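You operate a simulated robot arm through the tools that you are given. There is no shell and no other tool. Be economical: measure what you need, move in short steps, check, and stop when the job is done.

The job below is to be done with a simulated robot arm. You get a single attempt, and the scene is never put back.

Task
Level the crooked roller at 15 mm and roll the wedge out of the flattened buff block.
Fine: set both pointers to 15 mm, lay the plain mat on the clay so that it can't stick, wind it through and back to the start, hands off the rollers.
Where things are to end (x, y in the base frame): plain mat within 3 cm of [83, 72].
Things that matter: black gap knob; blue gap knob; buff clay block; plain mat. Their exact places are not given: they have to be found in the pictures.

Only the result counts: the job must be done as asked and must still hold three seconds after the hand-in. Knocking over, shifting, dropping, spilling or breaking anything else fails it.

Robot
A 7-joint arm with a two-finger parallel gripper on a trunk, on a base that drives. Base frame: it is fixed to the floor where the robot stands at the start and does not move with it; the origin is under the middle of the robot, x ahead of it, y to its left, z up. Units: cm, rad, N and s.
With the tool pointing down near the work surface it reaches from about 68 to 76 cm from the robot's upright axis, wherever it stands. Its first joint turns from -2.496 to 2.496 rad. Places, roughly: black gap knob [80, 0, 120]; blue gap knob [80, 0, 130]; plain mat (32x15x4 cm) [70, 110, 110]. Payload 3 kg.
The tool frame sits at the grasp point between the pads (the TCP): z along the fingers, y along the line on which they close. The tips reach 3 cm beyond it. Largest opening 11 cm; finger width 2, thickness 1; the body of the gripper, 4.8 by 11.2 cm, starts 5.5 cm behind the TCP.
Orientation is told as [roll, pitch, yaw] about the base's x, y, z axes, in that order, counted from this pose: with the fingers straight down and closing along the base's y, the tool's x points along the base's -x, its y along +y and its z along -z.

Tools
- The arm moves only by the tool apply_moves. Its argument "motion" is a list of rows, each an object of numbers (a shift or turn left out is 0, a gripper value left out holds the last): "jaw": the finger opening in mm, from 0 to 110; "dx", "dy", "dz": the shift along the base's x, y, z in units of 250 mm (1.0 is 250 mm); "ax", "ay", "az": the turn, a rotation vector about the base's x, y, z in units of 120 degrees (1.0 is 120 degrees). In form: [{"jaw": .., "dx": .., "dy": .., "dz": .., "ax": .., "ay": .., "az": ..}, ...]. A call has 1 to 12 rows; each row is the pose to reach, as a shift and turn from the pose commanded when the call began. A call with a number of a shift or a turn outside -1 to 1 is refused whole. Rows are played at 5 a second. More than 5 cm and 0.15 rad between two rows, or a gripper value outside its range, and nothing of the call is played. A pose out of reach is approached as far as the arm can. The call stops where the force on the tool passes 40 N (or 10 N more than at its start, if that is more) or the arm is blocked; 0.2 s more then pass. The fingers move at their own pace (about 10.8 cm/s each) and stop on an object; they squeeze with about 35 N. The grip force told is the motor's: it shows also when the fingers shut on nothing. Time passes only in rows, and 0.2 s behind the last, so rows that repeat a pose let the fingers close. The reply holds the time, the measured pose of the TCP, the force on the tool along the base axes, the opening and the grip force, in the units named above and with some noise, with the torque about the TCP (base axes, N m) and any sound that the robot's microphone picked up.
- Cameras (640 x 400 px; columns grow to the right, rows downward): "scene" is now at [16.1, 3.33, 164.76]; the picture's right is [0.37, -0.93, -0.00], its down [-0.55, -0.22, -0.80] and it looks along [0.75, 0.29, -0.59] (base axes); focal length 277 px, centre (320, 200). "wrist" rides on the gripper at [7.2, 1.7, -10.3] in the tool frame; the picture's right is [-0.23, 0.97, 0.00], its down [-0.76, -0.18, -0.62] and it looks along [-0.61, -0.14, 0.78] (tool axes); focal length 222 px, centre (320, 200).
- grab_frame(camera): a new picture of that camera. The clock stands still meanwhile.
- lift_body(by): slides the trunk up (or, below 0, down) by that many cm; the arm and the scene camera ride with it, the base frame stays. It gives what a move gives, with no picture.
- drive_base(legs): drives the robot by 1 to 6 legs, each [ahead, left, turn to the left] in cm, cm and rad, along the robot's own axes; the way and the turn of a leg run together, so that a leg with both is an arc; at most 150 cm and 3.142 rad a leg. The arm and the cameras ride along, it lands a little off, and it stops where it bumps. It gives what a move gives.
- pan_tilt(pan, tilt): turns the head with the scene camera to pan (to the left, within 1.501 rad either way) and tilt (down, from -0.506 to 1.204), counted from straight ahead of the robot. It gives what a move gives.
- measure_at(camera, pixels): for up to 12 pixels [column, row] of the newest picture of that camera ("zoom" is the newest enlarged one), the place [x, y, z] in the base frame of the surface seen there, good to about 0.2 cm. The clock stands still meanwhile.
- close_up(camera, box): a new picture of the part [left, top, right, bottom] of that camera's present view, enlarged. The clock stands still meanwhile.
- close_job(): hands the job in; it is judged then, once.

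Work in short steps. Measure before you move; look again where a grasp or a placing could have gone wrong, and mend it. You have 80 turns and 48 pictures in all, those below and enlarged ones among them. Open the gripper and draw the arm clear of the work before you hand the job in, unless the task says otherwise; then end with one line.

The tools are called as a command line: name --argument value ..., lists and objects as JSON in quotes. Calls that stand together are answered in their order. apply_moves: Moves the arm, as the interface text tells. Its arguments: {"type":"object","properties":{"motion":{"type":"array","items":{"type":"object","properties":{"jaw":{"type":"number"},"dx":{"type":"number"},"dy":{"type":"number"},"dz":{"type":"number"},"ax":{"type":"number"},"ay":{"type":"number"},"az":{"type":"number"}}}}},"required":["motion"]} The other tools are called the same way: lift_body (by) slides the trunk up or down; drive_base (legs) drives the base; pan_tilt (pan, tilt) turns the head that bears the scene camera; grab_frame (camera) takes a picture; measure_at (camera, pixels) gives the place of the surface under pixels of a picture; close_up (camera, box) takes an enlarged picture of a part of a camera's view; close_job () hands the job in.

At the start:

```text
time: 0.0
tcp_pos: [62.29, 12.25, 115.05]
tool_rot: [0.0, 0.0, -0.001]
wrist_force: [-0.5, 0.4, -0.1]
moment: [-0.04, 0.02, -0.04]
opening: 11.0
gripper_force: 0.1
trunk travel left (down, up): [-75.4, 13.6]
robot x, y, heading: [0.04, -0.06, 0.004]
head pan, tilt: [0.375, 0.637]
```

scene: 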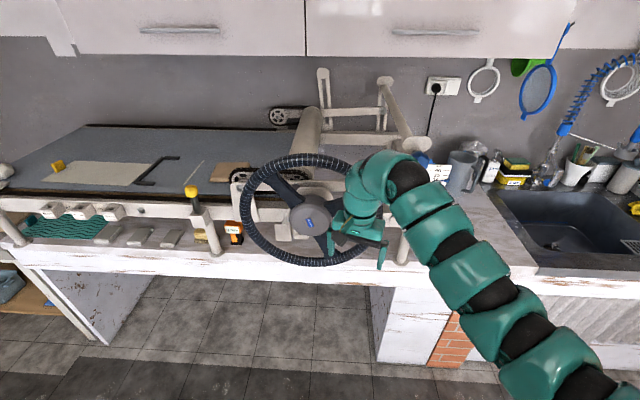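
wrist: 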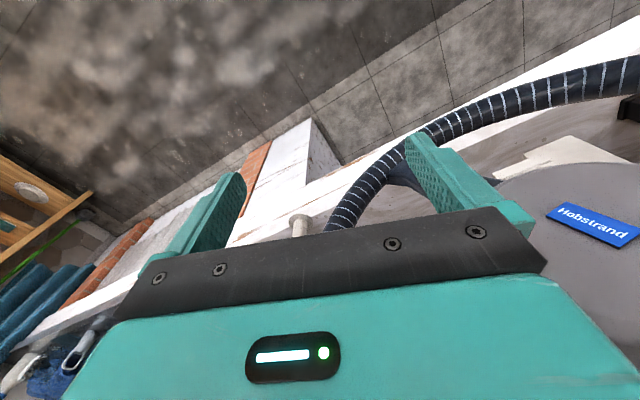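

The scene shows a slab roller with a big wheel at (310,215), a mat at about (100,172), and clay near (230,172). I'll take enlarged views to find the knobs and scales.

close_up --camera "scene" --box '[220, 60, 460, 210]'

close_up --camera "scene" --box '[0, 110, 280, 285]'

```text
2.67 times, centred on (340, 135) of scene
```

zoom: 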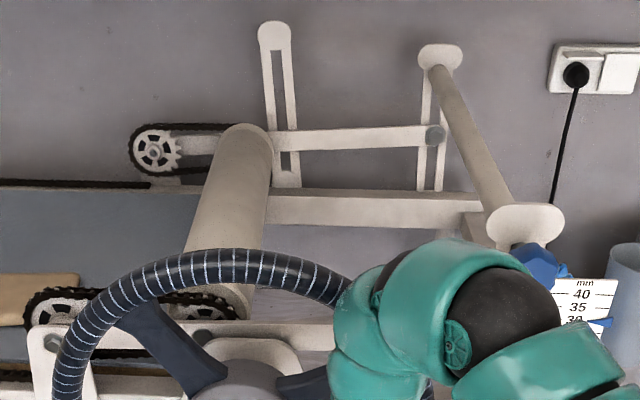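

```text
2.29 times, centred on (140, 198) of scene
```

zoom: 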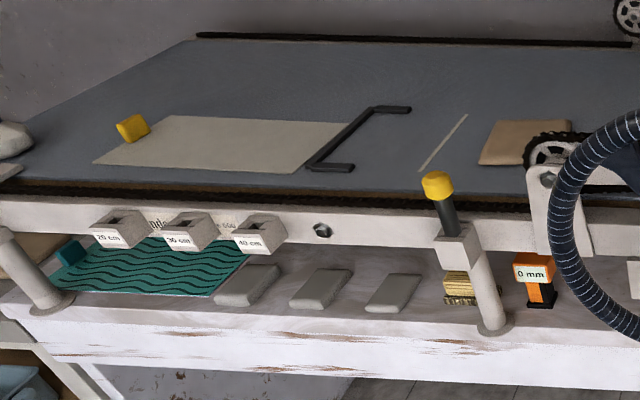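

Parts of the machine are hidden by the arm. I measure the visible items in this zoom first: mat, bracket, clay, yellow pin, and the 0 mm tag.

measure_at --camera "zoom" --pixels '[[95, 162], [165, 116], [308, 168], [350, 126], [132, 128], [408, 110], [352, 168], [520, 140], [466, 116], [438, 183], [533, 272], [320, 231]]'

apply_moves --motion '[{"dz": 0.15}, {"dz": 0.3}, {"dz": 0.45}, {"dz": 0.6}, {"dz": 0.6}]'

```text
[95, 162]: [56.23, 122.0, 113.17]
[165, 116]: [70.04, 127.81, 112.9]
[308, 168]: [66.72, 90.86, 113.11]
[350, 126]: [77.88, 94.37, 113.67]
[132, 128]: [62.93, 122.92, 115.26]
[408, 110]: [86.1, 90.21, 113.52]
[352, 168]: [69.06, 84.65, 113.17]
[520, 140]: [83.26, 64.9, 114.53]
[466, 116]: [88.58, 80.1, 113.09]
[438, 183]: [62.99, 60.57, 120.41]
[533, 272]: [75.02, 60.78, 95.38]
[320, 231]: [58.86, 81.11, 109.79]
```

```text
time: 1.2
tcp_pos: [65.0, 13.67, 122.63]
tool_rot: [0.002, 0.0, 0.0]
wrist_force: [-0.9, -1.1, 0.0]
moment: [0.02, 0.01, 0.02]
opening: 10.99
gripper_force: 0.1
out of reach, approached as far as the arm can: row 2, 3, 4, 5
trunk travel left (down, up): [-75.4, 13.6]
robot x, y, heading: [-0.15, -0.04, 0.001]
head pan, tilt: [0.375, 0.637]
```

The mat lies at about (68,109) and the clay at about (83,66). The arm blocks the right side, so I swing it to the right.

apply_moves --motion '[{"dy": -0.18, "dx": 0.0, "dz": 0.3}, {"dy": -0.36, "dx": 0.0, "dz": 0.3}, {"dy": -0.54, "dx": 0, "dz": 0.3}, {"dy": -0.72, "dx": 0.0, "dz": 0.3}, {"dy": -0.9, "dx": 0, "dz": 0.3}, {"dy": -1.0, "dx": -0.05, "dz": 0.3}]'

apply_moves --motion '[{"dy": -0.17, "dx": -0.05}, {"dy": -0.34, "dx": -0.12}, {"dy": -0.5, "dx": -0.2}, {"dy": -0.65, "dx": -0.3}, {"dy": -0.8, "dx": -0.42}, {"dy": -0.94, "dx": -0.56}, {"dy": -1.0, "dx": -0.7}]'

grab_frame --camera "scene"

```text
refused: row 1 steps farther than a row can; nothing moved
```

```text
time: 2.8
tcp_pos: [67.77, -7.12, 120.25]
tool_rot: [0.006, 0.002, 0.002]
wrist_force: [-0.1, -0.3, -1.1]
moment: [0.09, 0.01, 0.0]
opening: 10.99
gripper_force: 0.2
out of reach, approached as far as the arm can: row 1, 2, 3, 4, 5, 6, 7
trunk travel left (down, up): [-75.4, 13.6]
robot x, y, heading: [-0.56, 0.12, 0.0]
head pan, tilt: [0.375, 0.637]
```

```text
43 pictures are left
```

scene: 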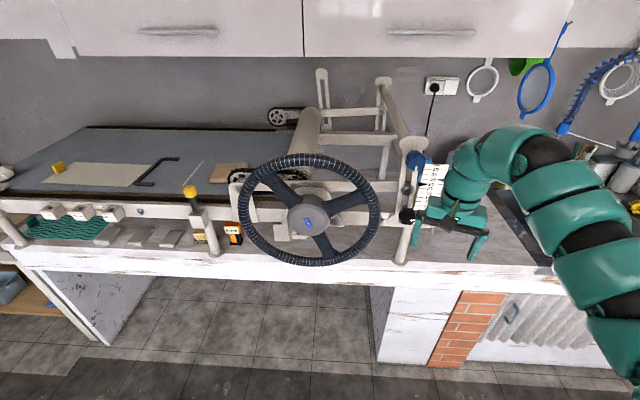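

The arm now clears the near side; the scale plate shows at (430,185) with a blue knob at (415,158) and a black one at (408,215). Zooming in.

close_up --camera "scene" --box '[370, 130, 482, 200]'

measure_at --camera "scene" --pixels '[[415, 158], [406, 216], [430, 180], [425, 210], [308, 221], [310, 160], [378, 205], [242, 215], [315, 262], [190, 192], [233, 174], [405, 250]]'

```text
5.71 times, centred on (426, 165) of scene
```

zoom: 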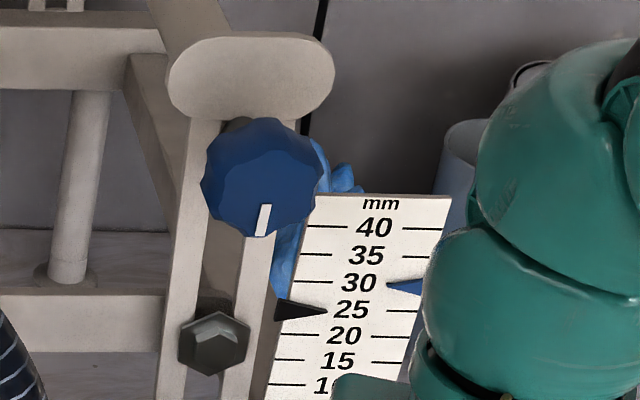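

```text
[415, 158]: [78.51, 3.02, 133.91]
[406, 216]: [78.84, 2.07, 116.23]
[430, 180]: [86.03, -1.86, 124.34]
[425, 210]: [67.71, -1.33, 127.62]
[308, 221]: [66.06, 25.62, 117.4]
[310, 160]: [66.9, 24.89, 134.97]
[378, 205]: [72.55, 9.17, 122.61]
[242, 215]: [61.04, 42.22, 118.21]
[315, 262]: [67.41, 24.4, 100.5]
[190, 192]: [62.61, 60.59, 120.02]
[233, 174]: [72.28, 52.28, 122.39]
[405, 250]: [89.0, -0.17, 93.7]
```

Black reads about 25, blue about 29. I look closer at the lower black knob, the yellow lever and labels.

close_up --camera "scene" --box '[370, 175, 466, 235]'

close_up --camera "scene" --box '[160, 150, 288, 260]'

close_up --camera "scene" --box '[30, 150, 190, 250]'

```text
6.67 times, centred on (418, 205) of scene
```

zoom: 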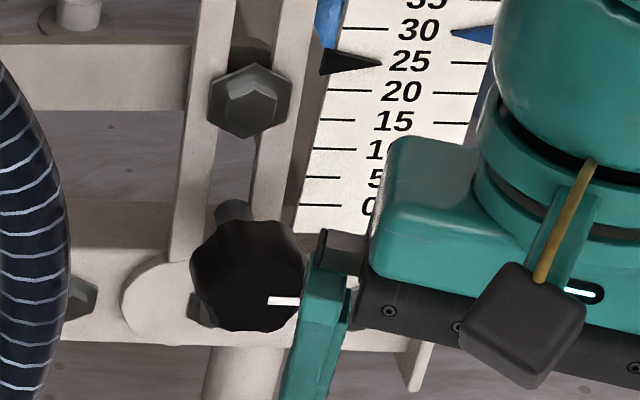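

```text
3.64 times, centred on (224, 205) of scene
```

zoom: 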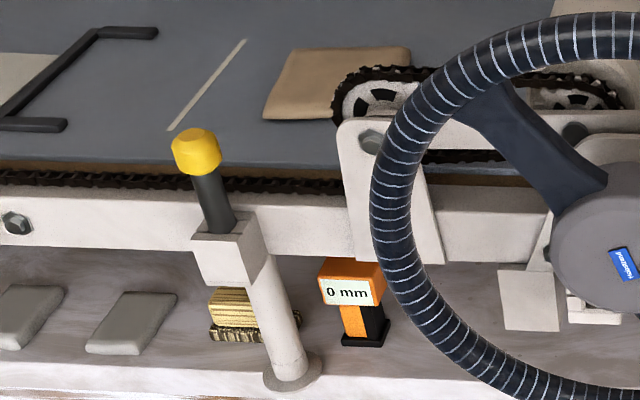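

```text
4.00 times, centred on (110, 200) of scene
```

zoom: 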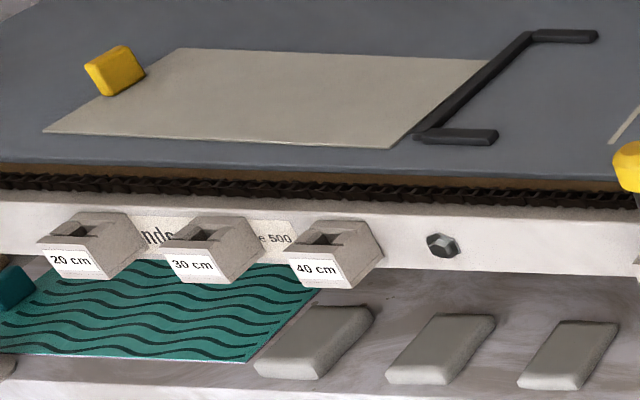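

The knobs are at about (78.5,3,134) and (78.8,2,116), with their axes likely along the machine's normal (yaw ≈0.325). I'll back off, square up to the machine in line with the knobs, and then turn the tool horizontal.

drive_base --legs '[[-20, 0, 0], [0, 0, 0.325], [0, -29, 0]]'

pan_tilt --pan 0.1 --tilt 0.5

grab_frame --camera "scene"

```text
time: 7.0
tcp_pos: [55.53, -11.97, 120.3]
tool_rot: [0.001, 0.002, 0.321]
wrist_force: [0.5, 0.5, 0.2]
moment: [0.01, 0.04, -0.02]
opening: 11.0
gripper_force: 0.0
trunk travel left (down, up): [-75.4, 13.6]
robot x, y, heading: [-10.71, -27.33, 0.324]
head pan, tilt: [0.375, 0.637]
```

```text
time: 7.8
tcp_pos: [55.66, -11.94, 120.29]
tool_rot: [-0.001, 0.002, 0.321]
wrist_force: [-0.5, 0.0, -0.2]
moment: [0.0, 0.02, 0.01]
opening: 11.0
gripper_force: 0.1
trunk travel left (down, up): [-75.4, 13.6]
robot x, y, heading: [-10.42, -27.04, 0.315]
head pan, tilt: [0.099, 0.499]
```

```text
38 pictures are left
```

scene: 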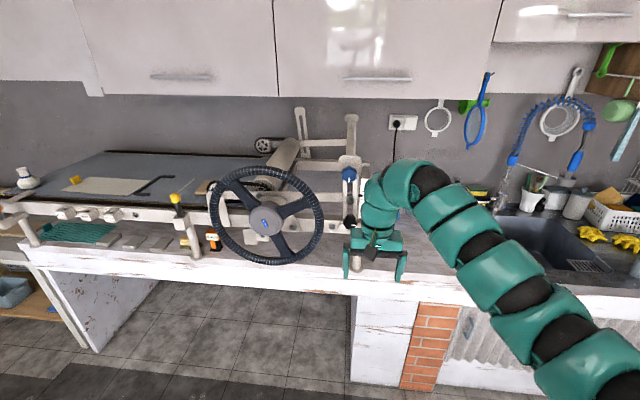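

The view is good. I zoom on the knobs and measure a counter edge line plus knob faces to fix the machine's normal.

measure_at --camera "scene" --pixels '[[60, 258], [300, 291], [70, 214], [195, 220], [30, 206], [349, 174], [350, 219], [345, 125], [300, 130]]'

close_up --camera "scene" --box '[316, 155, 396, 235]'

```text
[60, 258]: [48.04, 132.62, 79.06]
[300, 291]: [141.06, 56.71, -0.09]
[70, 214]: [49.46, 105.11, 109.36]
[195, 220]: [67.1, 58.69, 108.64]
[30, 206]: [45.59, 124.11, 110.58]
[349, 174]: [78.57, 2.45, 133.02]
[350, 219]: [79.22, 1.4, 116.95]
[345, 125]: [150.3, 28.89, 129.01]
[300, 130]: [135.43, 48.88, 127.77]
```

```text
5.00 times, centred on (356, 195) of scene
```

zoom: 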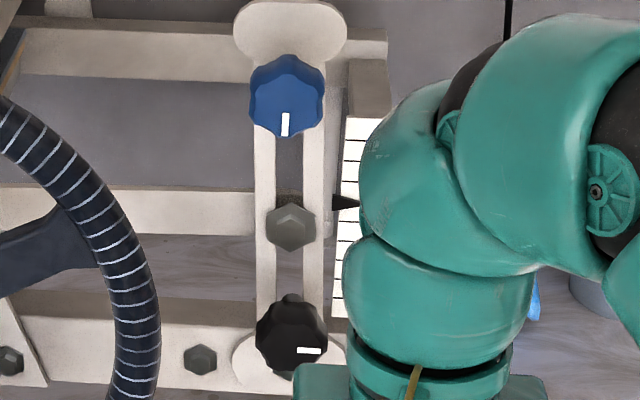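

The post looks square-on now. I measure points on both knobs' faces and the post plate to confirm normal and centres.

measure_at --camera "zoom" --pixels '[[265, 120], [308, 120], [285, 105], [285, 130], [252, 95], [322, 95], [268, 345], [312, 358], [292, 345], [262, 180], [312, 180], [200, 358]]'

```text
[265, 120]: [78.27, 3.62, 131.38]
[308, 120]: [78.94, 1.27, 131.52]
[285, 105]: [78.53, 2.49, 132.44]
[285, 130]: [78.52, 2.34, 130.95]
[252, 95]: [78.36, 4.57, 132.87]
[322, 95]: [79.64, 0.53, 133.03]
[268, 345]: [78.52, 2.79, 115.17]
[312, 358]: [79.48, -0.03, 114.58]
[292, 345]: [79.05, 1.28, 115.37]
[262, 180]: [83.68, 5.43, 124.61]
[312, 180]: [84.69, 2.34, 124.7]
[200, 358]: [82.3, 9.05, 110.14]
```

Normal is at yaw ≈0.317, blue face centre ≈(78.5,2.4,132.4), black ≈(79.05,1.3,115.8), both faces about 5 cm in front of the post. I turn the tool to horizontal here in small steps.

apply_moves --motion '[{"ax": 0.0157, "ay": -0.0475}, {"ax": 0.0353, "ay": -0.1068}, {"ax": 0.055, "ay": -0.166}, {"ax": 0.0745, "ay": -0.2255}, {"ax": 0.094, "ay": -0.285}, {"ax": 0.1137, "ay": -0.344}, {"ax": 0.1333, "ay": -0.4035}, {"ax": 0.153, "ay": -0.463}, {"ax": 0.1725, "ay": -0.522}, {"ax": 0.192, "ay": -0.5815}, {"ax": 0.2117, "ay": -0.641}, {"ax": 0.2313, "ay": -0.7}]'

```text
time: 10.4
tcp_pos: [55.43, -11.93, 120.34]
tool_rot: [-0.095, -1.545, 0.412]
wrist_force: [-0.8, 0.1, -1.6]
moment: [0.01, -0.06, -0.01]
opening: 11.01
gripper_force: 0.1
out of reach, approached as far as the arm can: row 1, 2, 3, 4, 5, 6, 7
trunk travel left (down, up): [-75.4, 13.6]
robot x, y, heading: [-10.25, -27.35, 0.322]
head pan, tilt: [0.099, 0.499]
```

The tool is level. Next I move to the blue knob's axis, staying in front of the wheel plane, with a small final tilt correction.

apply_moves --motion '[{"dx": 0.06, "dy": 0.074, "dz": 0.097}, {"dx": 0.12, "dy": 0.147, "dz": 0.194}, {"dx": 0.18, "dy": 0.221, "dz": 0.29}, {"dx": 0.24, "dy": 0.294, "dz": 0.387}, {"dx": 0.3, "dy": 0.368, "dz": 0.484, "ax": 0.004, "ay": -0.012}, {"dx": 0.3, "dy": 0.368, "dz": 0.484, "ax": 0.004, "ay": -0.012, "jaw": 80}]'

grab_frame --camera "wrist"

```text
time: 11.8
tcp_pos: [63.23, -2.74, 132.68]
tool_rot: [-0.929, -1.569, 1.25]
wrist_force: [-0.2, -0.1, 0.3]
moment: [0.03, 0.0, 0.01]
opening: 7.98
gripper_force: 0.1
trunk travel left (down, up): [-75.4, 13.6]
robot x, y, heading: [-10.41, -27.35, 0.323]
head pan, tilt: [0.099, 0.499]
```

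```text
36 pictures are left
```

wrist: 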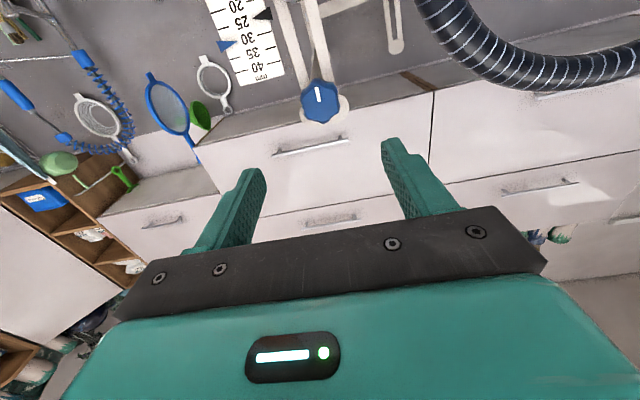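

Aligned with the blue knob (wrist view inverted, black ≈26, blue ≈28). I advance along the axis so the pads straddle the knob, keeping it open, then look.

apply_moves --motion '[{"dx": 0.13, "dy": 0.042, "dz": -0.005}, {"dx": 0.26, "dy": 0.084, "dz": -0.011}, {"dx": 0.39, "dy": 0.127, "dz": -0.011}, {"dx": 0.51, "dy": 0.168, "dz": -0.011}, {"dx": 0.58, "dy": 0.191, "dz": -0.011}, {"dx": 0.638, "dy": 0.21, "dz": -0.011}]'

grab_frame --camera "wrist"

```text
time: 13.2
tcp_pos: [79.35, 2.39, 132.04]
tool_rot: [-0.454, -1.567, 0.774]
wrist_force: [-0.6, 0.1, 0.0]
moment: [0.03, -0.02, 0.0]
opening: 7.99
gripper_force: 0.0
trunk travel left (down, up): [-75.4, 13.6]
robot x, y, heading: [-10.26, -27.46, 0.322]
head pan, tilt: [0.099, 0.499]
```

```text
35 pictures are left
```

wrist: 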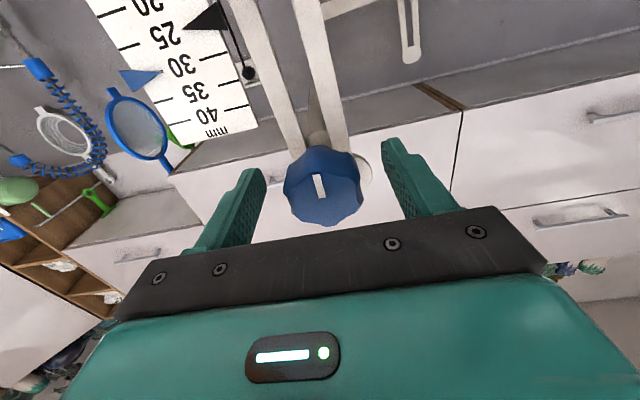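

The knob sits between the fingers. I check its face in the wrist view before closing.

measure_at --camera "wrist" --pixels '[[322, 190], [300, 190], [345, 190], [320, 170], [320, 212], [320, 222]]'

```text
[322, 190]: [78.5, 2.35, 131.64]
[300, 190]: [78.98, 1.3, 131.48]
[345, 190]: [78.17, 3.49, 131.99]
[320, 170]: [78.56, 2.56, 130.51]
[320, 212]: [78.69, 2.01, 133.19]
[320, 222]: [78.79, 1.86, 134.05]
```

Well centred (face z 130–134, TCP 132.0). I close on the knob and turn it clockwise 60° as a test of direction and pitch.

apply_moves --motion '[{"jaw": 0}, {"jaw": 0}, {"jaw": 0}, {"ax": 0.0633, "ay": 0.0209}, {"ax": 0.1267, "ay": 0.0417}, {"ax": 0.19, "ay": 0.0626}, {"ax": 0.253, "ay": 0.0835}, {"ax": 0.317, "ay": 0.1043}, {"ax": 0.38, "ay": 0.125}, {"ax": 0.443, "ay": 0.146}, {"ax": 0.475, "ay": 0.1565}]'

grab_frame --camera "wrist"

```text
time: 15.6
tcp_pos: [78.97, 2.84, 132.4]
tool_rot: [1.573, -0.524, -1.249]
wrist_force: [10.1, 14.1, 15.1]
moment: [-0.18, 0.08, -0.9]
opening: 4.64
gripper_force: 45.9
trunk travel left (down, up): [-75.4, 13.6]
robot x, y, heading: [-10.42, -27.37, 0.318]
head pan, tilt: [0.099, 0.499]
```

```text
34 pictures are left
```

wrist: 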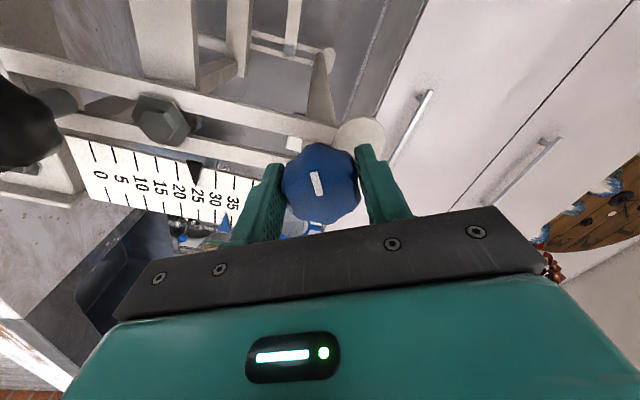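

The knob turned with the gripper. I zoom in on the pointer.

close_up --camera "wrist" --box '[70, 130, 262, 250]'

```text
3.33 times, centred on (166, 190) of wrist
```

zoom: 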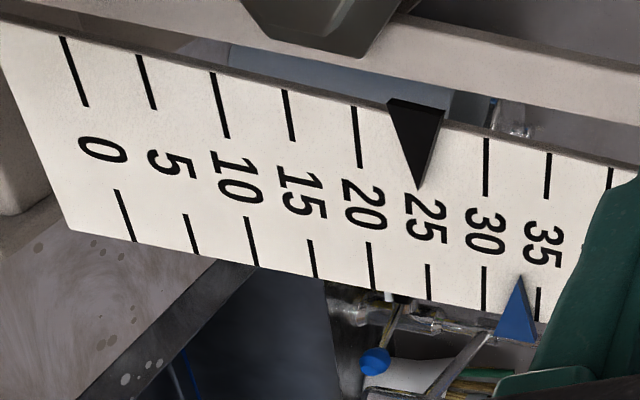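

Blue went from ≈28.5 to ≈33.5 with +60° clockwise, so about 12° per mm and counter-clockwise lowers it. I turn back counter-clockwise, correcting the small centre offset.

apply_moves --motion '[{"dx": -0.006, "dy": 0.0175, "dz": 0.012, "ax": -0.0633, "ay": -0.0209}, {"dx": -0.006, "dy": 0.0175, "dz": 0.012, "ax": -0.1267, "ay": -0.0417}, {"dx": -0.006, "dy": 0.0175, "dz": 0.012, "ax": -0.19, "ay": -0.0626}, {"dx": -0.006, "dy": 0.0175, "dz": 0.012, "ax": -0.2533, "ay": -0.0835}, {"dx": -0.006, "dy": 0.0175, "dz": 0.012, "ax": -0.3167, "ay": -0.1043}, {"dx": -0.006, "dy": 0.0175, "dz": 0.012, "ax": -0.38, "ay": -0.125}, {"dx": -0.006, "dy": 0.0175, "dz": 0.012, "ax": -0.4433, "ay": -0.146}, {"dx": -0.006, "dy": 0.0175, "dz": 0.012, "ax": -0.5067, "ay": -0.167}, {"dx": -0.006, "dy": 0.0175, "dz": 0.012, "ax": -0.57, "ay": -0.188}, {"dx": -0.006, "dy": 0.0175, "dz": 0.012, "ax": -0.6333, "ay": -0.209}, {"dx": -0.006, "dy": 0.0175, "dz": 0.012, "ax": -0.6967, "ay": -0.2295}, {"dx": -0.006, "dy": 0.0175, "dz": 0.012, "ax": -0.76, "ay": -0.25}]'

apply_moves --motion '[{"ax": -0.0633, "ay": -0.0209}, {"ax": -0.1267, "ay": -0.0417}, {"ax": -0.19, "ay": -0.0626}, {"ax": -0.2533, "ay": -0.0835}, {"ax": -0.3167, "ay": -0.1043}, {"ax": -0.38, "ay": -0.125}, {"ax": -0.4433, "ay": -0.146}, {"ax": -0.5067, "ay": -0.167}]'

close_up --camera "scene" --box '[316, 155, 396, 235]'

```text
time: 17.2
tcp_pos: [79.05, 2.5, 132.07]
tool_rot: [1.382, -1.52, -1.071]
wrist_force: [-3.2, -7.2, -3.2]
moment: [0.2, -0.68, -0.33]
opening: 4.64
gripper_force: 45.0
trunk travel left (down, up): [-75.4, 13.6]
robot x, y, heading: [-10.15, -27.51, 0.316]
head pan, tilt: [0.099, 0.499]
stopped in row 8: the force on the tool passed its limit at 41 N (the readings are from after the stop); the commanded pose is now the measured one
```

```text
time: 19.0
tcp_pos: [79.25, 2.21, 132.38]
tool_rot: [-1.573, -0.501, 1.879]
wrist_force: [15.4, -18.0, 12.7]
moment: [-0.27, 1.07, -0.48]
opening: 4.61
gripper_force: 46.0
trunk travel left (down, up): [-75.4, 13.6]
robot x, y, heading: [-10.65, -26.99, 0.324]
head pan, tilt: [0.099, 0.499]
```

```text
5.00 times, centred on (356, 195) of scene
```

zoom: 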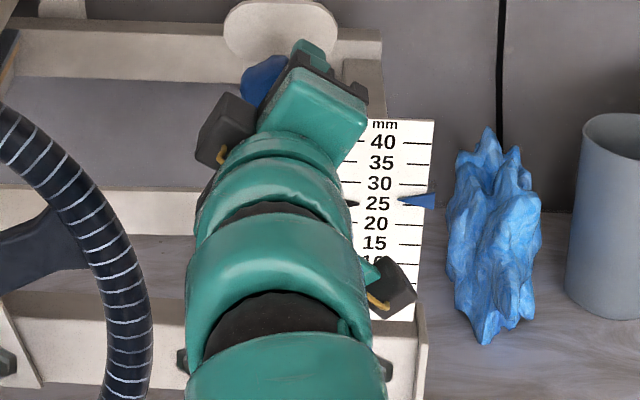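

Blue now reads ≈25.8 in the scene zoom (tip at (401,201)); rate ≈0.063 mm/deg. I carry on counter-clockwise 64° further.

apply_moves --motion '[{"ax": -0.0633, "ay": -0.0209}, {"ax": -0.1267, "ay": -0.0417}, {"ax": -0.19, "ay": -0.0626}, {"ax": -0.2533, "ay": -0.0835}, {"ax": -0.3167, "ay": -0.1043}, {"ax": -0.38, "ay": -0.125}, {"ax": -0.4433, "ay": -0.146}, {"ax": -0.5067, "ay": -0.167}]'

```text
time: 19.8
tcp_pos: [79.24, 2.13, 132.4]
tool_rot: [-1.58, -0.159, 1.873]
wrist_force: [3.2, -8.1, 4.9]
moment: [-0.23, 0.64, -1.27]
opening: 4.66
gripper_force: 45.4
trunk travel left (down, up): [-75.4, 13.6]
robot x, y, heading: [-10.36, -27.44, 0.322]
head pan, tilt: [0.099, 0.499]
stopped in row 3: the force on the tool passed its limit at 41 N (the readings are from after the stop); the commanded pose is now the measured one
```

The force limit tripped from off-centre strain and the command was reset there (≈ -81°). I continue.

apply_moves --motion '[{"ax": -0.0633, "ay": -0.0209}, {"ax": -0.1267, "ay": -0.0417}, {"ax": -0.19, "ay": -0.0626}, {"ax": -0.2533, "ay": -0.0835}, {"ax": -0.3167, "ay": -0.1043}]'

close_up --camera "scene" --box '[316, 155, 396, 235]'

```text
time: 21.0
tcp_pos: [79.33, 2.07, 132.65]
tool_rot: [-1.593, 0.54, 1.874]
wrist_force: [20.2, -9.3, 25.6]
moment: [-0.22, 0.93, -0.49]
opening: 4.65
gripper_force: 45.1
trunk travel left (down, up): [-75.4, 13.6]
robot x, y, heading: [-10.4, -27.25, 0.319]
head pan, tilt: [0.099, 0.499]
```

```text
5.00 times, centred on (356, 195) of scene
```

zoom: 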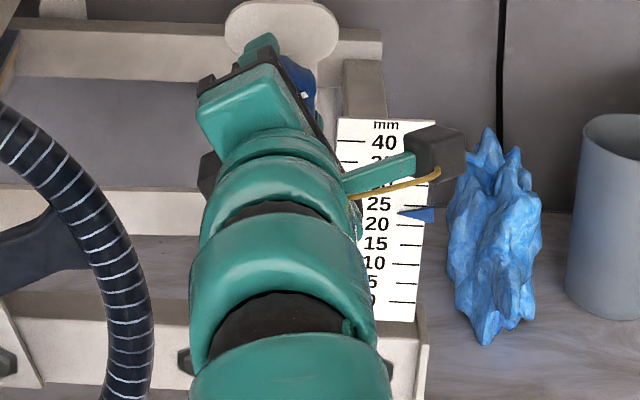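

Blue now ≈22.8 at -121°, so ≈20 mm per turn; about 145° more is needed. I open, recentre, and spin the open gripper back +180° in place for a regrasp.

apply_moves --motion '[{"jaw": 80}, {"jaw": 80}, {"dx": -0.005, "dy": 0.016, "ax": 0.0633, "ay": 0.0209}, {"dx": -0.005, "dy": 0.016, "ax": 0.1267, "ay": 0.0417}, {"dx": -0.005, "dy": 0.016, "ax": 0.19, "ay": 0.0626}, {"dx": -0.005, "dy": 0.016, "ax": 0.2533, "ay": 0.0835}, {"dx": -0.005, "dy": 0.016, "ax": 0.3167, "ay": 0.1043}, {"dx": -0.005, "dy": 0.016, "ax": 0.38, "ay": 0.125}, {"dx": -0.005, "dy": 0.016, "ax": 0.4433, "ay": 0.146}, {"dx": -0.005, "dy": 0.016, "ax": 0.5067, "ay": 0.167}, {"dx": -0.005, "dy": 0.016, "ax": 0.57, "ay": 0.188}, {"dx": -0.005, "dy": 0.016, "ax": 0.6333, "ay": 0.209}]'

apply_moves --motion '[{"ax": 0.0633, "ay": 0.0209}, {"ax": 0.1267, "ay": 0.0417}, {"ax": 0.19, "ay": 0.0626}, {"ax": 0.2533, "ay": 0.0835}, {"ax": 0.3167, "ay": 0.1043}, {"ax": 0.38, "ay": 0.125}, {"ax": 0.4433, "ay": 0.146}, {"ax": 0.5067, "ay": 0.167}, {"ax": 0.57, "ay": 0.188}, {"ax": 0.6333, "ay": 0.209}, {"ax": 0.6967, "ay": 0.2295}, {"ax": 0.76, "ay": 0.25}]'

close_up --camera "wrist" --box '[60, 80, 412, 300]'

```text
time: 23.6
tcp_pos: [78.99, 3.03, 132.34]
tool_rot: [-1.567, -0.86, 1.875]
wrist_force: [-0.1, 0.2, 0.2]
moment: [0.0, 0.02, -0.03]
opening: 8.01
gripper_force: 0.1
trunk travel left (down, up): [-75.4, 13.6]
robot x, y, heading: [-10.59, -27.29, 0.323]
head pan, tilt: [0.099, 0.499]
```

```text
time: 26.2
tcp_pos: [79.06, 2.99, 132.24]
tool_rot: [1.553, -0.606, -1.241]
wrist_force: [0.1, 0.7, -0.5]
moment: [-0.01, 0.0, -0.04]
opening: 8.02
gripper_force: 0.0
trunk travel left (down, up): [-75.4, 13.6]
robot x, y, heading: [-10.46, -27.25, 0.32]
head pan, tilt: [0.099, 0.499]
```

```text
1.82 times, centred on (236, 190) of wrist
```

zoom: 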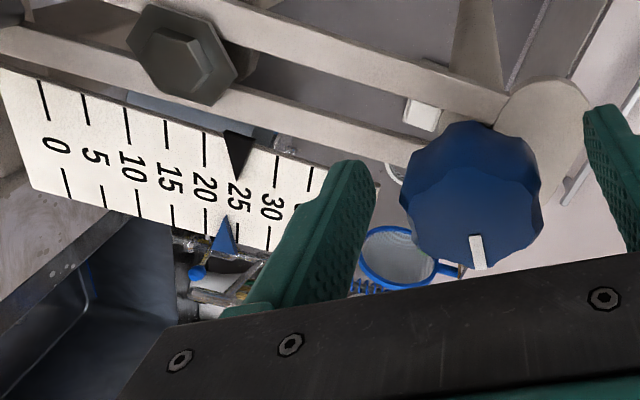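

Blue ≈23, black ≈25. I recentre slightly, close, and turn counter-clockwise 72°, then about 48° more, and read.

apply_moves --motion '[{"dx": 0.004, "dy": -0.011, "jaw": 0}, {"dx": 0.004, "dy": -0.011, "jaw": 0}, {"dx": 0.004, "dy": -0.011, "jaw": 0}, {"dx": 0.004, "dy": -0.011, "ax": -0.0633, "ay": -0.0209}, {"dx": 0.004, "dy": -0.011, "ax": -0.1267, "ay": -0.0417}, {"dx": 0.004, "dy": -0.011, "ax": -0.19, "ay": -0.0626}, {"dx": 0.004, "dy": -0.011, "ax": -0.2533, "ay": -0.0835}, {"dx": 0.004, "dy": -0.011, "ax": -0.3167, "ay": -0.1043}, {"dx": 0.004, "dy": -0.011, "ax": -0.38, "ay": -0.125}, {"dx": 0.004, "dy": -0.011, "ax": -0.4433, "ay": -0.146}, {"dx": 0.004, "dy": -0.011, "ax": -0.5067, "ay": -0.167}, {"dx": 0.004, "dy": -0.011, "ax": -0.57, "ay": -0.188}]'

apply_moves --motion '[{"ax": -0.0633, "ay": -0.0209}, {"ax": -0.1267, "ay": -0.0417}, {"ax": -0.19, "ay": -0.0626}, {"ax": -0.2533, "ay": -0.0835}, {"ax": -0.3167, "ay": -0.1043}, {"ax": -0.38, "ay": -0.125}]'

close_up --camera "scene" --box '[376, 175, 408, 225]'

```text
time: 28.8
tcp_pos: [79.21, 2.46, 132.49]
tool_rot: [-1.559, -1.276, 1.865]
wrist_force: [-3.1, -8.3, -10.5]
moment: [-0.19, 0.57, 0.32]
opening: 4.49
gripper_force: 45.0
trunk travel left (down, up): [-75.4, 13.6]
robot x, y, heading: [-10.48, -27.29, 0.32]
head pan, tilt: [0.099, 0.499]
```

```text
time: 30.2
tcp_pos: [79.29, 2.66, 132.48]
tool_rot: [-1.578, -0.439, 1.879]
wrist_force: [19.7, -1.5, 17.0]
moment: [-0.19, 0.7, 1.39]
opening: 4.49
gripper_force: 45.0
trunk travel left (down, up): [-75.4, 13.6]
robot x, y, heading: [-10.59, -27.35, 0.317]
head pan, tilt: [0.099, 0.499]
```

```text
8.00 times, centred on (392, 200) of scene
```

zoom: 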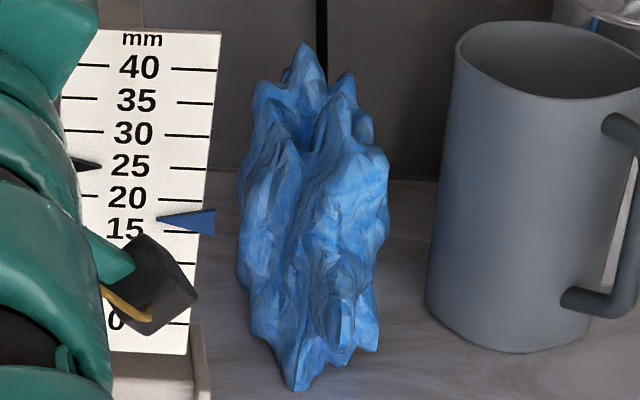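

Blue tip ≈17.0. I measure z of ticks and pointer tips for precision.

measure_at --camera "zoom" --pixels '[[190, 69], [190, 101], [188, 167], [186, 199], [183, 231], [165, 219], [200, 218], [98, 166], [85, 164], [175, 224]]'

apply_moves --motion '[{"ax": -0.0633, "ay": -0.0209}, {"ax": -0.1267, "ay": -0.0417}, {"ax": -0.19, "ay": -0.0626}, {"ax": -0.2533, "ay": -0.0835}, {"ax": -0.3, "ay": -0.099}]'

close_up --camera "scene" --box '[376, 175, 408, 225]'

```text
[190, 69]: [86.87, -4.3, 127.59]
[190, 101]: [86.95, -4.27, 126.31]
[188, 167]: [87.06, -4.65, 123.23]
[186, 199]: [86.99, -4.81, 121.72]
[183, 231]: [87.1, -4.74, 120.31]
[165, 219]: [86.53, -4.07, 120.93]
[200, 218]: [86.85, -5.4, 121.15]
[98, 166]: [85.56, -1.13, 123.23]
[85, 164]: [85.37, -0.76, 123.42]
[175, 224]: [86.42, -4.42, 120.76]
```

```text
time: 31.4
tcp_pos: [79.23, 2.54, 132.45]
tool_rot: [-1.584, 0.212, 1.877]
wrist_force: [8.2, 0.8, 7.7]
moment: [-0.39, 1.27, 0.01]
opening: 4.49
gripper_force: 44.7
trunk travel left (down, up): [-75.4, 13.6]
robot x, y, heading: [-10.67, -27.16, 0.314]
head pan, tilt: [0.099, 0.499]
stopped in row 5: the force on the tool passed its limit at 41 N (the readings are from after the stop); the commanded pose is now the measured one
```

```text
8.00 times, centred on (392, 200) of scene
```

zoom: 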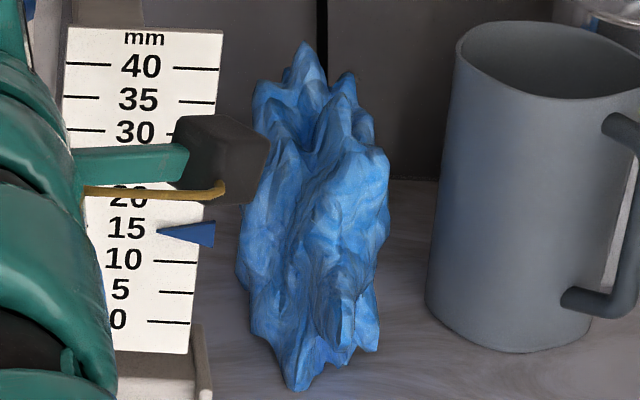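

The blue tip now looks at the 15 tick (y≈230). I check for parallax by measuring tip and tick heights.

measure_at --camera "zoom" --pixels '[[160, 231], [164, 231], [168, 231], [173, 231], [185, 233], [205, 235], [170, 262], [180, 262], [165, 292], [175, 292], [165, 322], [175, 322]]'

close_up --camera "scene" --box '[382, 196, 406, 211]'

```text
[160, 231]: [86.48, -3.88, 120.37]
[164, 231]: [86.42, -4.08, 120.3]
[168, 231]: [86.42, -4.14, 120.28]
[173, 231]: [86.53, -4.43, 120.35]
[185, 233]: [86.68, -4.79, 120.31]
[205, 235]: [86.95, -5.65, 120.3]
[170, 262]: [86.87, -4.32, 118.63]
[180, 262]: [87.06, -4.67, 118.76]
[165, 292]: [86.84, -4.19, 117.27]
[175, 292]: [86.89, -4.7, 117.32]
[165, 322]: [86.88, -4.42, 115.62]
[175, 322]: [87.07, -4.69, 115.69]
```

```text
16.00 times, centred on (394, 204) of scene
```

zoom: 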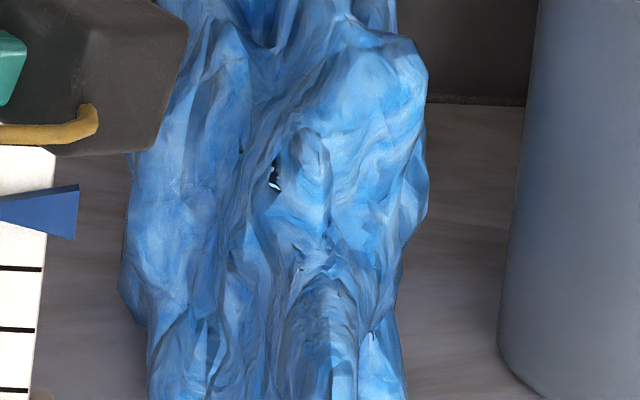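

Tip z ≈120.33 against ≈120.2 for 15, i.e. ≈15.3. I nudge 5° more, release, and back straight out 12 cm.

apply_moves --motion '[{"ax": -0.0198, "ay": -0.0065}, {"ax": -0.0396, "ay": -0.013}, {"ax": -0.0396, "ay": -0.013}, {"ax": -0.0396, "ay": -0.013, "jaw": 80}, {"ax": -0.0396, "ay": -0.013, "jaw": 80}, {"dx": -0.12, "dy": -0.04, "ax": -0.0396, "ay": -0.013}, {"dx": -0.28, "dy": -0.092, "ax": 0.0, "ay": 0.0}, {"dx": -0.456, "dy": -0.15, "ax": 0.0633, "ay": 0.0209}, {"dx": -0.456, "dy": -0.15, "ax": 0.1267, "ay": 0.0417}, {"dx": -0.456, "dy": -0.15, "ax": 0.19, "ay": 0.0626}, {"dx": -0.456, "dy": -0.15, "ax": 0.2533, "ay": 0.0835}, {"dx": -0.456, "dy": -0.15, "ax": 0.3167, "ay": 0.1043}]'

apply_moves --motion '[{"dz": -0.06, "ax": 0.0633, "ay": 0.0209}, {"dz": -0.12, "ax": 0.1267, "ay": 0.0417}, {"dz": -0.18, "ax": 0.19, "ay": 0.0626}, {"dz": -0.24, "ax": 0.2533, "ay": 0.0835}, {"dz": -0.3, "ax": 0.3167, "ay": 0.1043}, {"dz": -0.36, "ax": 0.38, "ay": 0.125}, {"dz": -0.42, "ax": 0.4433, "ay": 0.146}, {"dz": -0.48, "ax": 0.5067, "ay": 0.167}, {"dz": -0.54, "ax": 0.57, "ay": 0.188}, {"dz": -0.6, "ax": 0.6333, "ay": 0.209}, {"dz": -0.65, "ax": 0.6967, "ay": 0.2295}, {"dz": -0.65, "ax": 0.76, "ay": 0.25}]'

close_up --camera "scene" --box '[316, 155, 412, 235]'

grab_frame --camera "wrist"

```text
time: 34.0
tcp_pos: [67.66, -1.08, 132.48]
tool_rot: [-1.575, -0.489, 1.878]
wrist_force: [-0.1, 0.4, 0.6]
moment: [-0.02, 0.0, -0.01]
opening: 8.01
gripper_force: 0.1
trunk travel left (down, up): [-75.4, 13.6]
robot x, y, heading: [-9.96, -27.3, 0.325]
head pan, tilt: [0.099, 0.499]
```

```text
time: 36.6
tcp_pos: [67.68, -1.29, 116.33]
tool_rot: [1.544, -0.978, -1.233]
wrist_force: [-0.3, 0.4, -0.5]
moment: [0.01, -0.03, -0.02]
opening: 8.0
gripper_force: 0.1
trunk travel left (down, up): [-75.4, 13.6]
robot x, y, heading: [-10.38, -27.27, 0.322]
head pan, tilt: [0.099, 0.499]
```

```text
5.00 times, centred on (364, 195) of scene
```

zoom: 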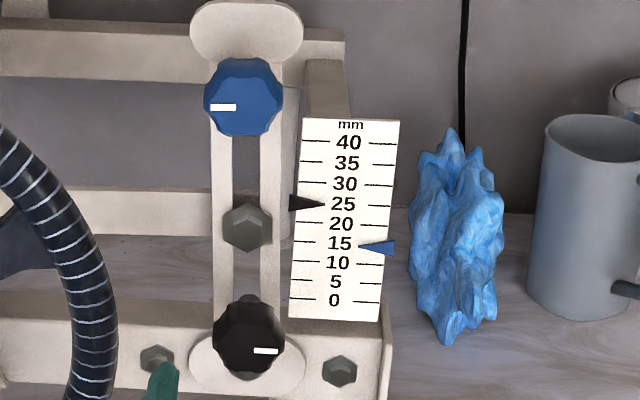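

```text
25 pictures are left
```

wrist: 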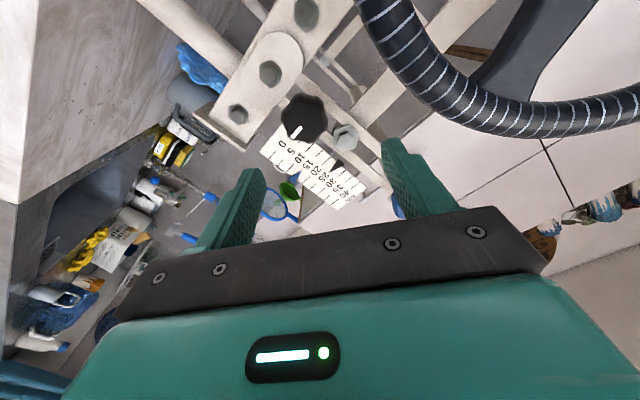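

Clear view: blue ≈15, black =25, so black needs ≈-193°. I measure the black knob's face extents.

measure_at --camera "zoom" --pixels '[[249, 345], [218, 345], [280, 345], [249, 318], [249, 325], [249, 368], [270, 330], [345, 246], [365, 247], [330, 205], [385, 246], [318, 204]]'

```text
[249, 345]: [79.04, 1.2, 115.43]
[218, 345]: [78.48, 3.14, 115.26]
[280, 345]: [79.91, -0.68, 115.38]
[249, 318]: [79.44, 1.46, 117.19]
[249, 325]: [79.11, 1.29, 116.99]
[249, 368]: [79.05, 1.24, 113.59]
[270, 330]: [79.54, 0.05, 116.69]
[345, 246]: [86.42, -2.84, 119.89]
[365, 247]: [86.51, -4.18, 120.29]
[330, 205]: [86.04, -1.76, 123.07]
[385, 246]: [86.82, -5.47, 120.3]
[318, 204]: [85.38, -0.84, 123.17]
```

Black centre ≈(79.1,1.25,115.35). I line up, roll to about +80°, and advance onto it.

apply_moves --motion '[{"dx": 0.015, "dy": -0.044, "dz": -0.039, "ax": 0.0595, "ay": 0.0196}, {"dx": 0.015, "dy": -0.044, "dz": -0.039, "ax": 0.119, "ay": 0.0391}, {"dx": 0.015, "dy": -0.044, "dz": -0.039, "ax": 0.178, "ay": 0.0587}, {"dx": 0.015, "dy": -0.044, "dz": -0.039, "ax": 0.2375, "ay": 0.078}, {"dx": 0.015, "dy": -0.044, "dz": -0.039, "ax": 0.297, "ay": 0.098}, {"dx": 0.015, "dy": -0.044, "dz": -0.039, "ax": 0.356, "ay": 0.117}, {"dx": 0.13, "dy": -0.006, "dz": -0.039, "ax": 0.356, "ay": 0.117}, {"dx": 0.25, "dy": 0.034, "dz": -0.039, "ax": 0.356, "ay": 0.117}, {"dx": 0.37, "dy": 0.073, "dz": -0.039, "ax": 0.356, "ay": 0.117}, {"dx": 0.478, "dy": 0.109, "dz": -0.039, "ax": 0.356, "ay": 0.117}]'

grab_frame --camera "wrist"

```text
time: 38.8
tcp_pos: [79.68, 1.44, 115.08]
tool_rot: [1.557, -0.196, -1.245]
wrist_force: [-0.2, 0.0, 0.0]
moment: [0.03, -0.03, -0.03]
opening: 8.02
gripper_force: 0.0
trunk travel left (down, up): [-75.4, 13.6]
robot x, y, heading: [-10.38, -27.36, 0.316]
head pan, tilt: [0.099, 0.499]
```

```text
24 pictures are left
```

wrist: 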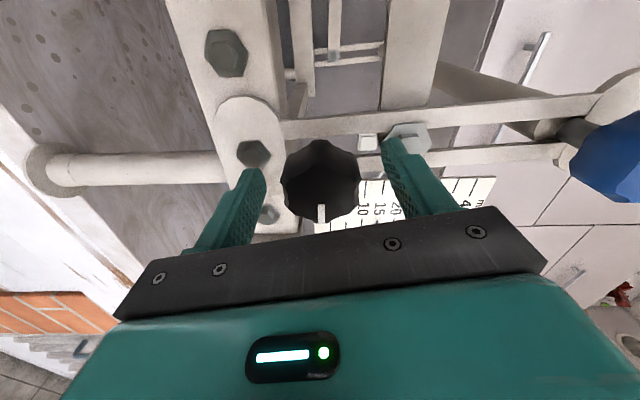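

Centred on the black knob. I close and turn counter-clockwise 72°, then a further 72°.

apply_moves --motion '[{"dz": 0.01, "jaw": 0}, {"dz": 0.01, "jaw": 0}, {"dz": 0.01, "jaw": 0}, {"dz": 0.01, "ax": -0.0633, "ay": -0.0209}, {"dz": 0.01, "ax": -0.1267, "ay": -0.0417}, {"dz": 0.01, "ax": -0.19, "ay": -0.0626}, {"dz": 0.01, "ax": -0.2533, "ay": -0.0835}, {"dz": 0.01, "ax": -0.3167, "ay": -0.1043}, {"dz": 0.01, "ax": -0.38, "ay": -0.125}, {"dz": 0.01, "ax": -0.4433, "ay": -0.146}, {"dz": 0.01, "ax": -0.5067, "ay": -0.167}, {"dz": 0.01, "ax": -0.57, "ay": -0.188}]'

apply_moves --motion '[{"ax": -0.0633, "ay": -0.0209}, {"ax": -0.1267, "ay": -0.0417}, {"ax": -0.19, "ay": -0.0626}, {"ax": -0.2533, "ay": -0.0835}, {"ax": -0.3167, "ay": -0.1043}, {"ax": -0.38, "ay": -0.125}, {"ax": -0.4433, "ay": -0.146}, {"ax": -0.5067, "ay": -0.167}, {"ax": -0.57, "ay": -0.188}]'

close_up --camera "scene" --box '[340, 165, 412, 225]'

```text
time: 40.4
tcp_pos: [79.74, 1.44, 115.06]
tool_rot: [1.543, -0.68, -1.237]
wrist_force: [2.9, -1.4, -4.4]
moment: [0.48, -1.48, 0.67]
opening: 4.49
gripper_force: 45.5
trunk travel left (down, up): [-75.4, 13.6]
robot x, y, heading: [-10.8, -26.98, 0.32]
head pan, tilt: [0.099, 0.499]
stopped in row 7: the force on the tool passed its limit at 43 N (the readings are from after the stop); the commanded pose is now the measured one
```

```text
time: 42.4
tcp_pos: [79.79, 1.35, 115.08]
tool_rot: [-1.55, -1.205, 1.851]
wrist_force: [2.8, -10.0, -3.5]
moment: [-0.41, 1.34, 0.47]
opening: 4.49
gripper_force: 44.9
trunk travel left (down, up): [-75.4, 13.6]
robot x, y, heading: [-10.38, -27.04, 0.323]
head pan, tilt: [0.099, 0.499]
```

```text
6.67 times, centred on (376, 195) of scene
```

zoom: 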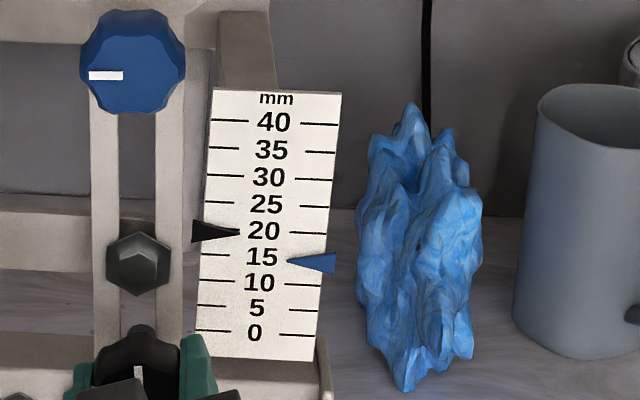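

Black reads ≈19.8 after ≈100°. About 92° more; continuing.

apply_moves --motion '[{"ax": -0.0633, "ay": -0.0209}, {"ax": -0.1267, "ay": -0.0417}, {"ax": -0.19, "ay": -0.0626}, {"ax": -0.2533, "ay": -0.0835}, {"ax": -0.3167, "ay": -0.1043}, {"ax": -0.38, "ay": -0.125}]'

apply_moves --motion '[{"ax": -0.0633, "ay": -0.0209}, {"ax": -0.1267, "ay": -0.0417}, {"ax": -0.19, "ay": -0.0626}, {"ax": -0.2533, "ay": -0.0835}, {"ax": -0.3, "ay": -0.099}]'

close_up --camera "scene" --box '[340, 165, 412, 225]'

```text
time: 43.8
tcp_pos: [79.74, 1.32, 115.18]
tool_rot: [-1.579, -0.368, 1.875]
wrist_force: [0.7, -16.7, -8.3]
moment: [-0.26, 0.94, 0.49]
opening: 4.53
gripper_force: 44.9
trunk travel left (down, up): [-75.4, 13.6]
robot x, y, heading: [-10.45, -27.13, 0.32]
head pan, tilt: [0.099, 0.499]
```

```text
time: 45.0
tcp_pos: [79.77, 1.37, 115.14]
tool_rot: [-1.589, 0.293, 1.873]
wrist_force: [2.7, -14.6, -1.2]
moment: [-0.55, 1.75, -1.01]
opening: 4.55
gripper_force: 45.3
trunk travel left (down, up): [-75.4, 13.6]
robot x, y, heading: [-10.48, -27.13, 0.319]
head pan, tilt: [0.099, 0.499]
```

```text
6.67 times, centred on (376, 195) of scene
```

zoom: 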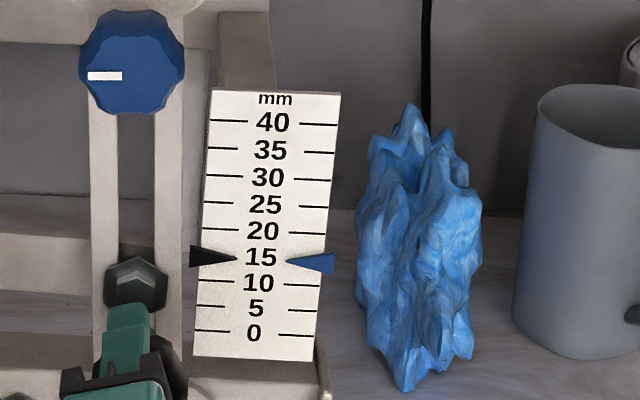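

Both pointers now sit level at 15. I measure both tips and neighbouring ticks.

measure_at --camera "zoom" --pixels '[[210, 257], [220, 258], [228, 259], [290, 261], [300, 262], [310, 262], [210, 230], [210, 280], [312, 234], [310, 284], [210, 203], [205, 305]]'

```text
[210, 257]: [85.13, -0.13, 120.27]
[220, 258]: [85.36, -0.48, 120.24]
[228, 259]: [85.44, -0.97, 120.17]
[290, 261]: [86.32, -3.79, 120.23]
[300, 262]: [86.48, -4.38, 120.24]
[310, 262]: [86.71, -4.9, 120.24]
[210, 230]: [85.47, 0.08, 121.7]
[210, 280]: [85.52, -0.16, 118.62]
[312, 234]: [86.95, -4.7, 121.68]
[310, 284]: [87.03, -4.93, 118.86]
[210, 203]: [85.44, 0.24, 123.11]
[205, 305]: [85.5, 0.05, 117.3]
```

Ticks 20/10 at 121.69/118.74 put 15 at 120.2; both pointers are at 120.23. I release, back straight out and roll the tool back.

apply_moves --motion '[{"jaw": 80}, {"jaw": 80}, {"dx": -0.1, "dy": -0.033}, {"dx": -0.25, "dy": -0.0825}, {"dx": -0.4, "dy": -0.132}, {"dx": -0.55, "dy": -0.181}, {"dx": -0.55, "dy": -0.181, "ax": 0.0633, "ay": 0.0209}, {"dx": -0.55, "dy": -0.181, "ax": 0.1267, "ay": 0.0417}, {"dx": -0.55, "dy": -0.181, "ax": 0.19, "ay": 0.0626}, {"dx": -0.55, "dy": -0.181, "ax": 0.2533, "ay": 0.0835}, {"dx": -0.55, "dy": -0.181, "ax": 0.3167, "ay": 0.1043}, {"dx": -0.55, "dy": -0.181, "ax": 0.38, "ay": 0.125}]'

drive_base --legs '[[-15, 0, 0]]'

apply_moves --motion '[{"dz": 0.05, "ax": 0.0633, "ay": 0.0209}, {"dz": 0.1, "ax": 0.1267, "ay": 0.0417}, {"dz": 0.15, "ax": 0.19, "ay": 0.0626}, {"dz": 0.2, "ax": 0.2533, "ay": 0.0835}, {"dz": 0.25, "ax": 0.3167, "ay": 0.1043}, {"dz": 0.3, "ax": 0.38, "ay": 0.125}, {"dz": 0.3, "ax": 0.4433, "ay": 0.146}, {"dz": 0.3, "ax": 0.467, "ay": 0.154}]'

close_up --camera "scene" --box '[310, 140, 438, 240]'

```text
time: 47.5
tcp_pos: [65.96, -3.0, 115.15]
tool_rot: [-1.58, -0.549, 1.877]
wrist_force: [-0.9, 0.1, -0.5]
moment: [0.01, 0.0, 0.01]
opening: 8.0
gripper_force: 0.1
trunk travel left (down, up): [-75.4, 13.6]
robot x, y, heading: [-10.72, -27.16, 0.319]
head pan, tilt: [0.099, 0.499]
```

```text
time: 48.9
tcp_pos: [51.41, -7.53, 115.3]
tool_rot: [-1.582, -0.544, 1.879]
wrist_force: [-0.5, -0.8, -0.1]
moment: [-0.02, 0.01, 0.02]
opening: 8.0
gripper_force: 0.0
trunk travel left (down, up): [-75.4, 13.6]
robot x, y, heading: [-25.07, -32.09, 0.319]
head pan, tilt: [0.099, 0.499]
```

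```text
time: 50.7
tcp_pos: [51.47, -7.54, 122.63]
tool_rot: [0.501, -1.559, -0.199]
wrist_force: [-0.9, -0.1, -0.7]
moment: [0.0, 0.01, -0.01]
opening: 7.98
gripper_force: 0.0
trunk travel left (down, up): [-75.4, 13.6]
robot x, y, heading: [-24.78, -32.15, 0.318]
head pan, tilt: [0.099, 0.499]
```

```text
4.00 times, centred on (374, 190) of scene
```

zoom: 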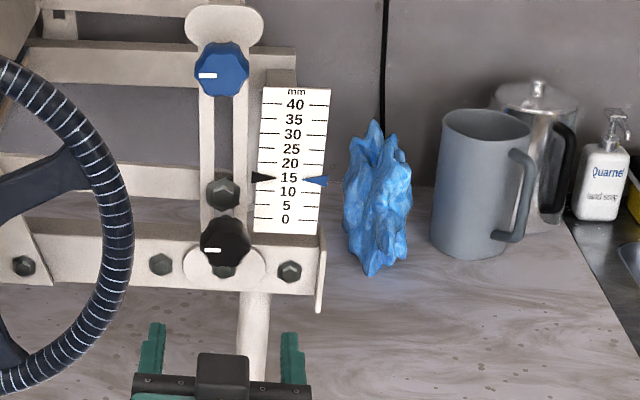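

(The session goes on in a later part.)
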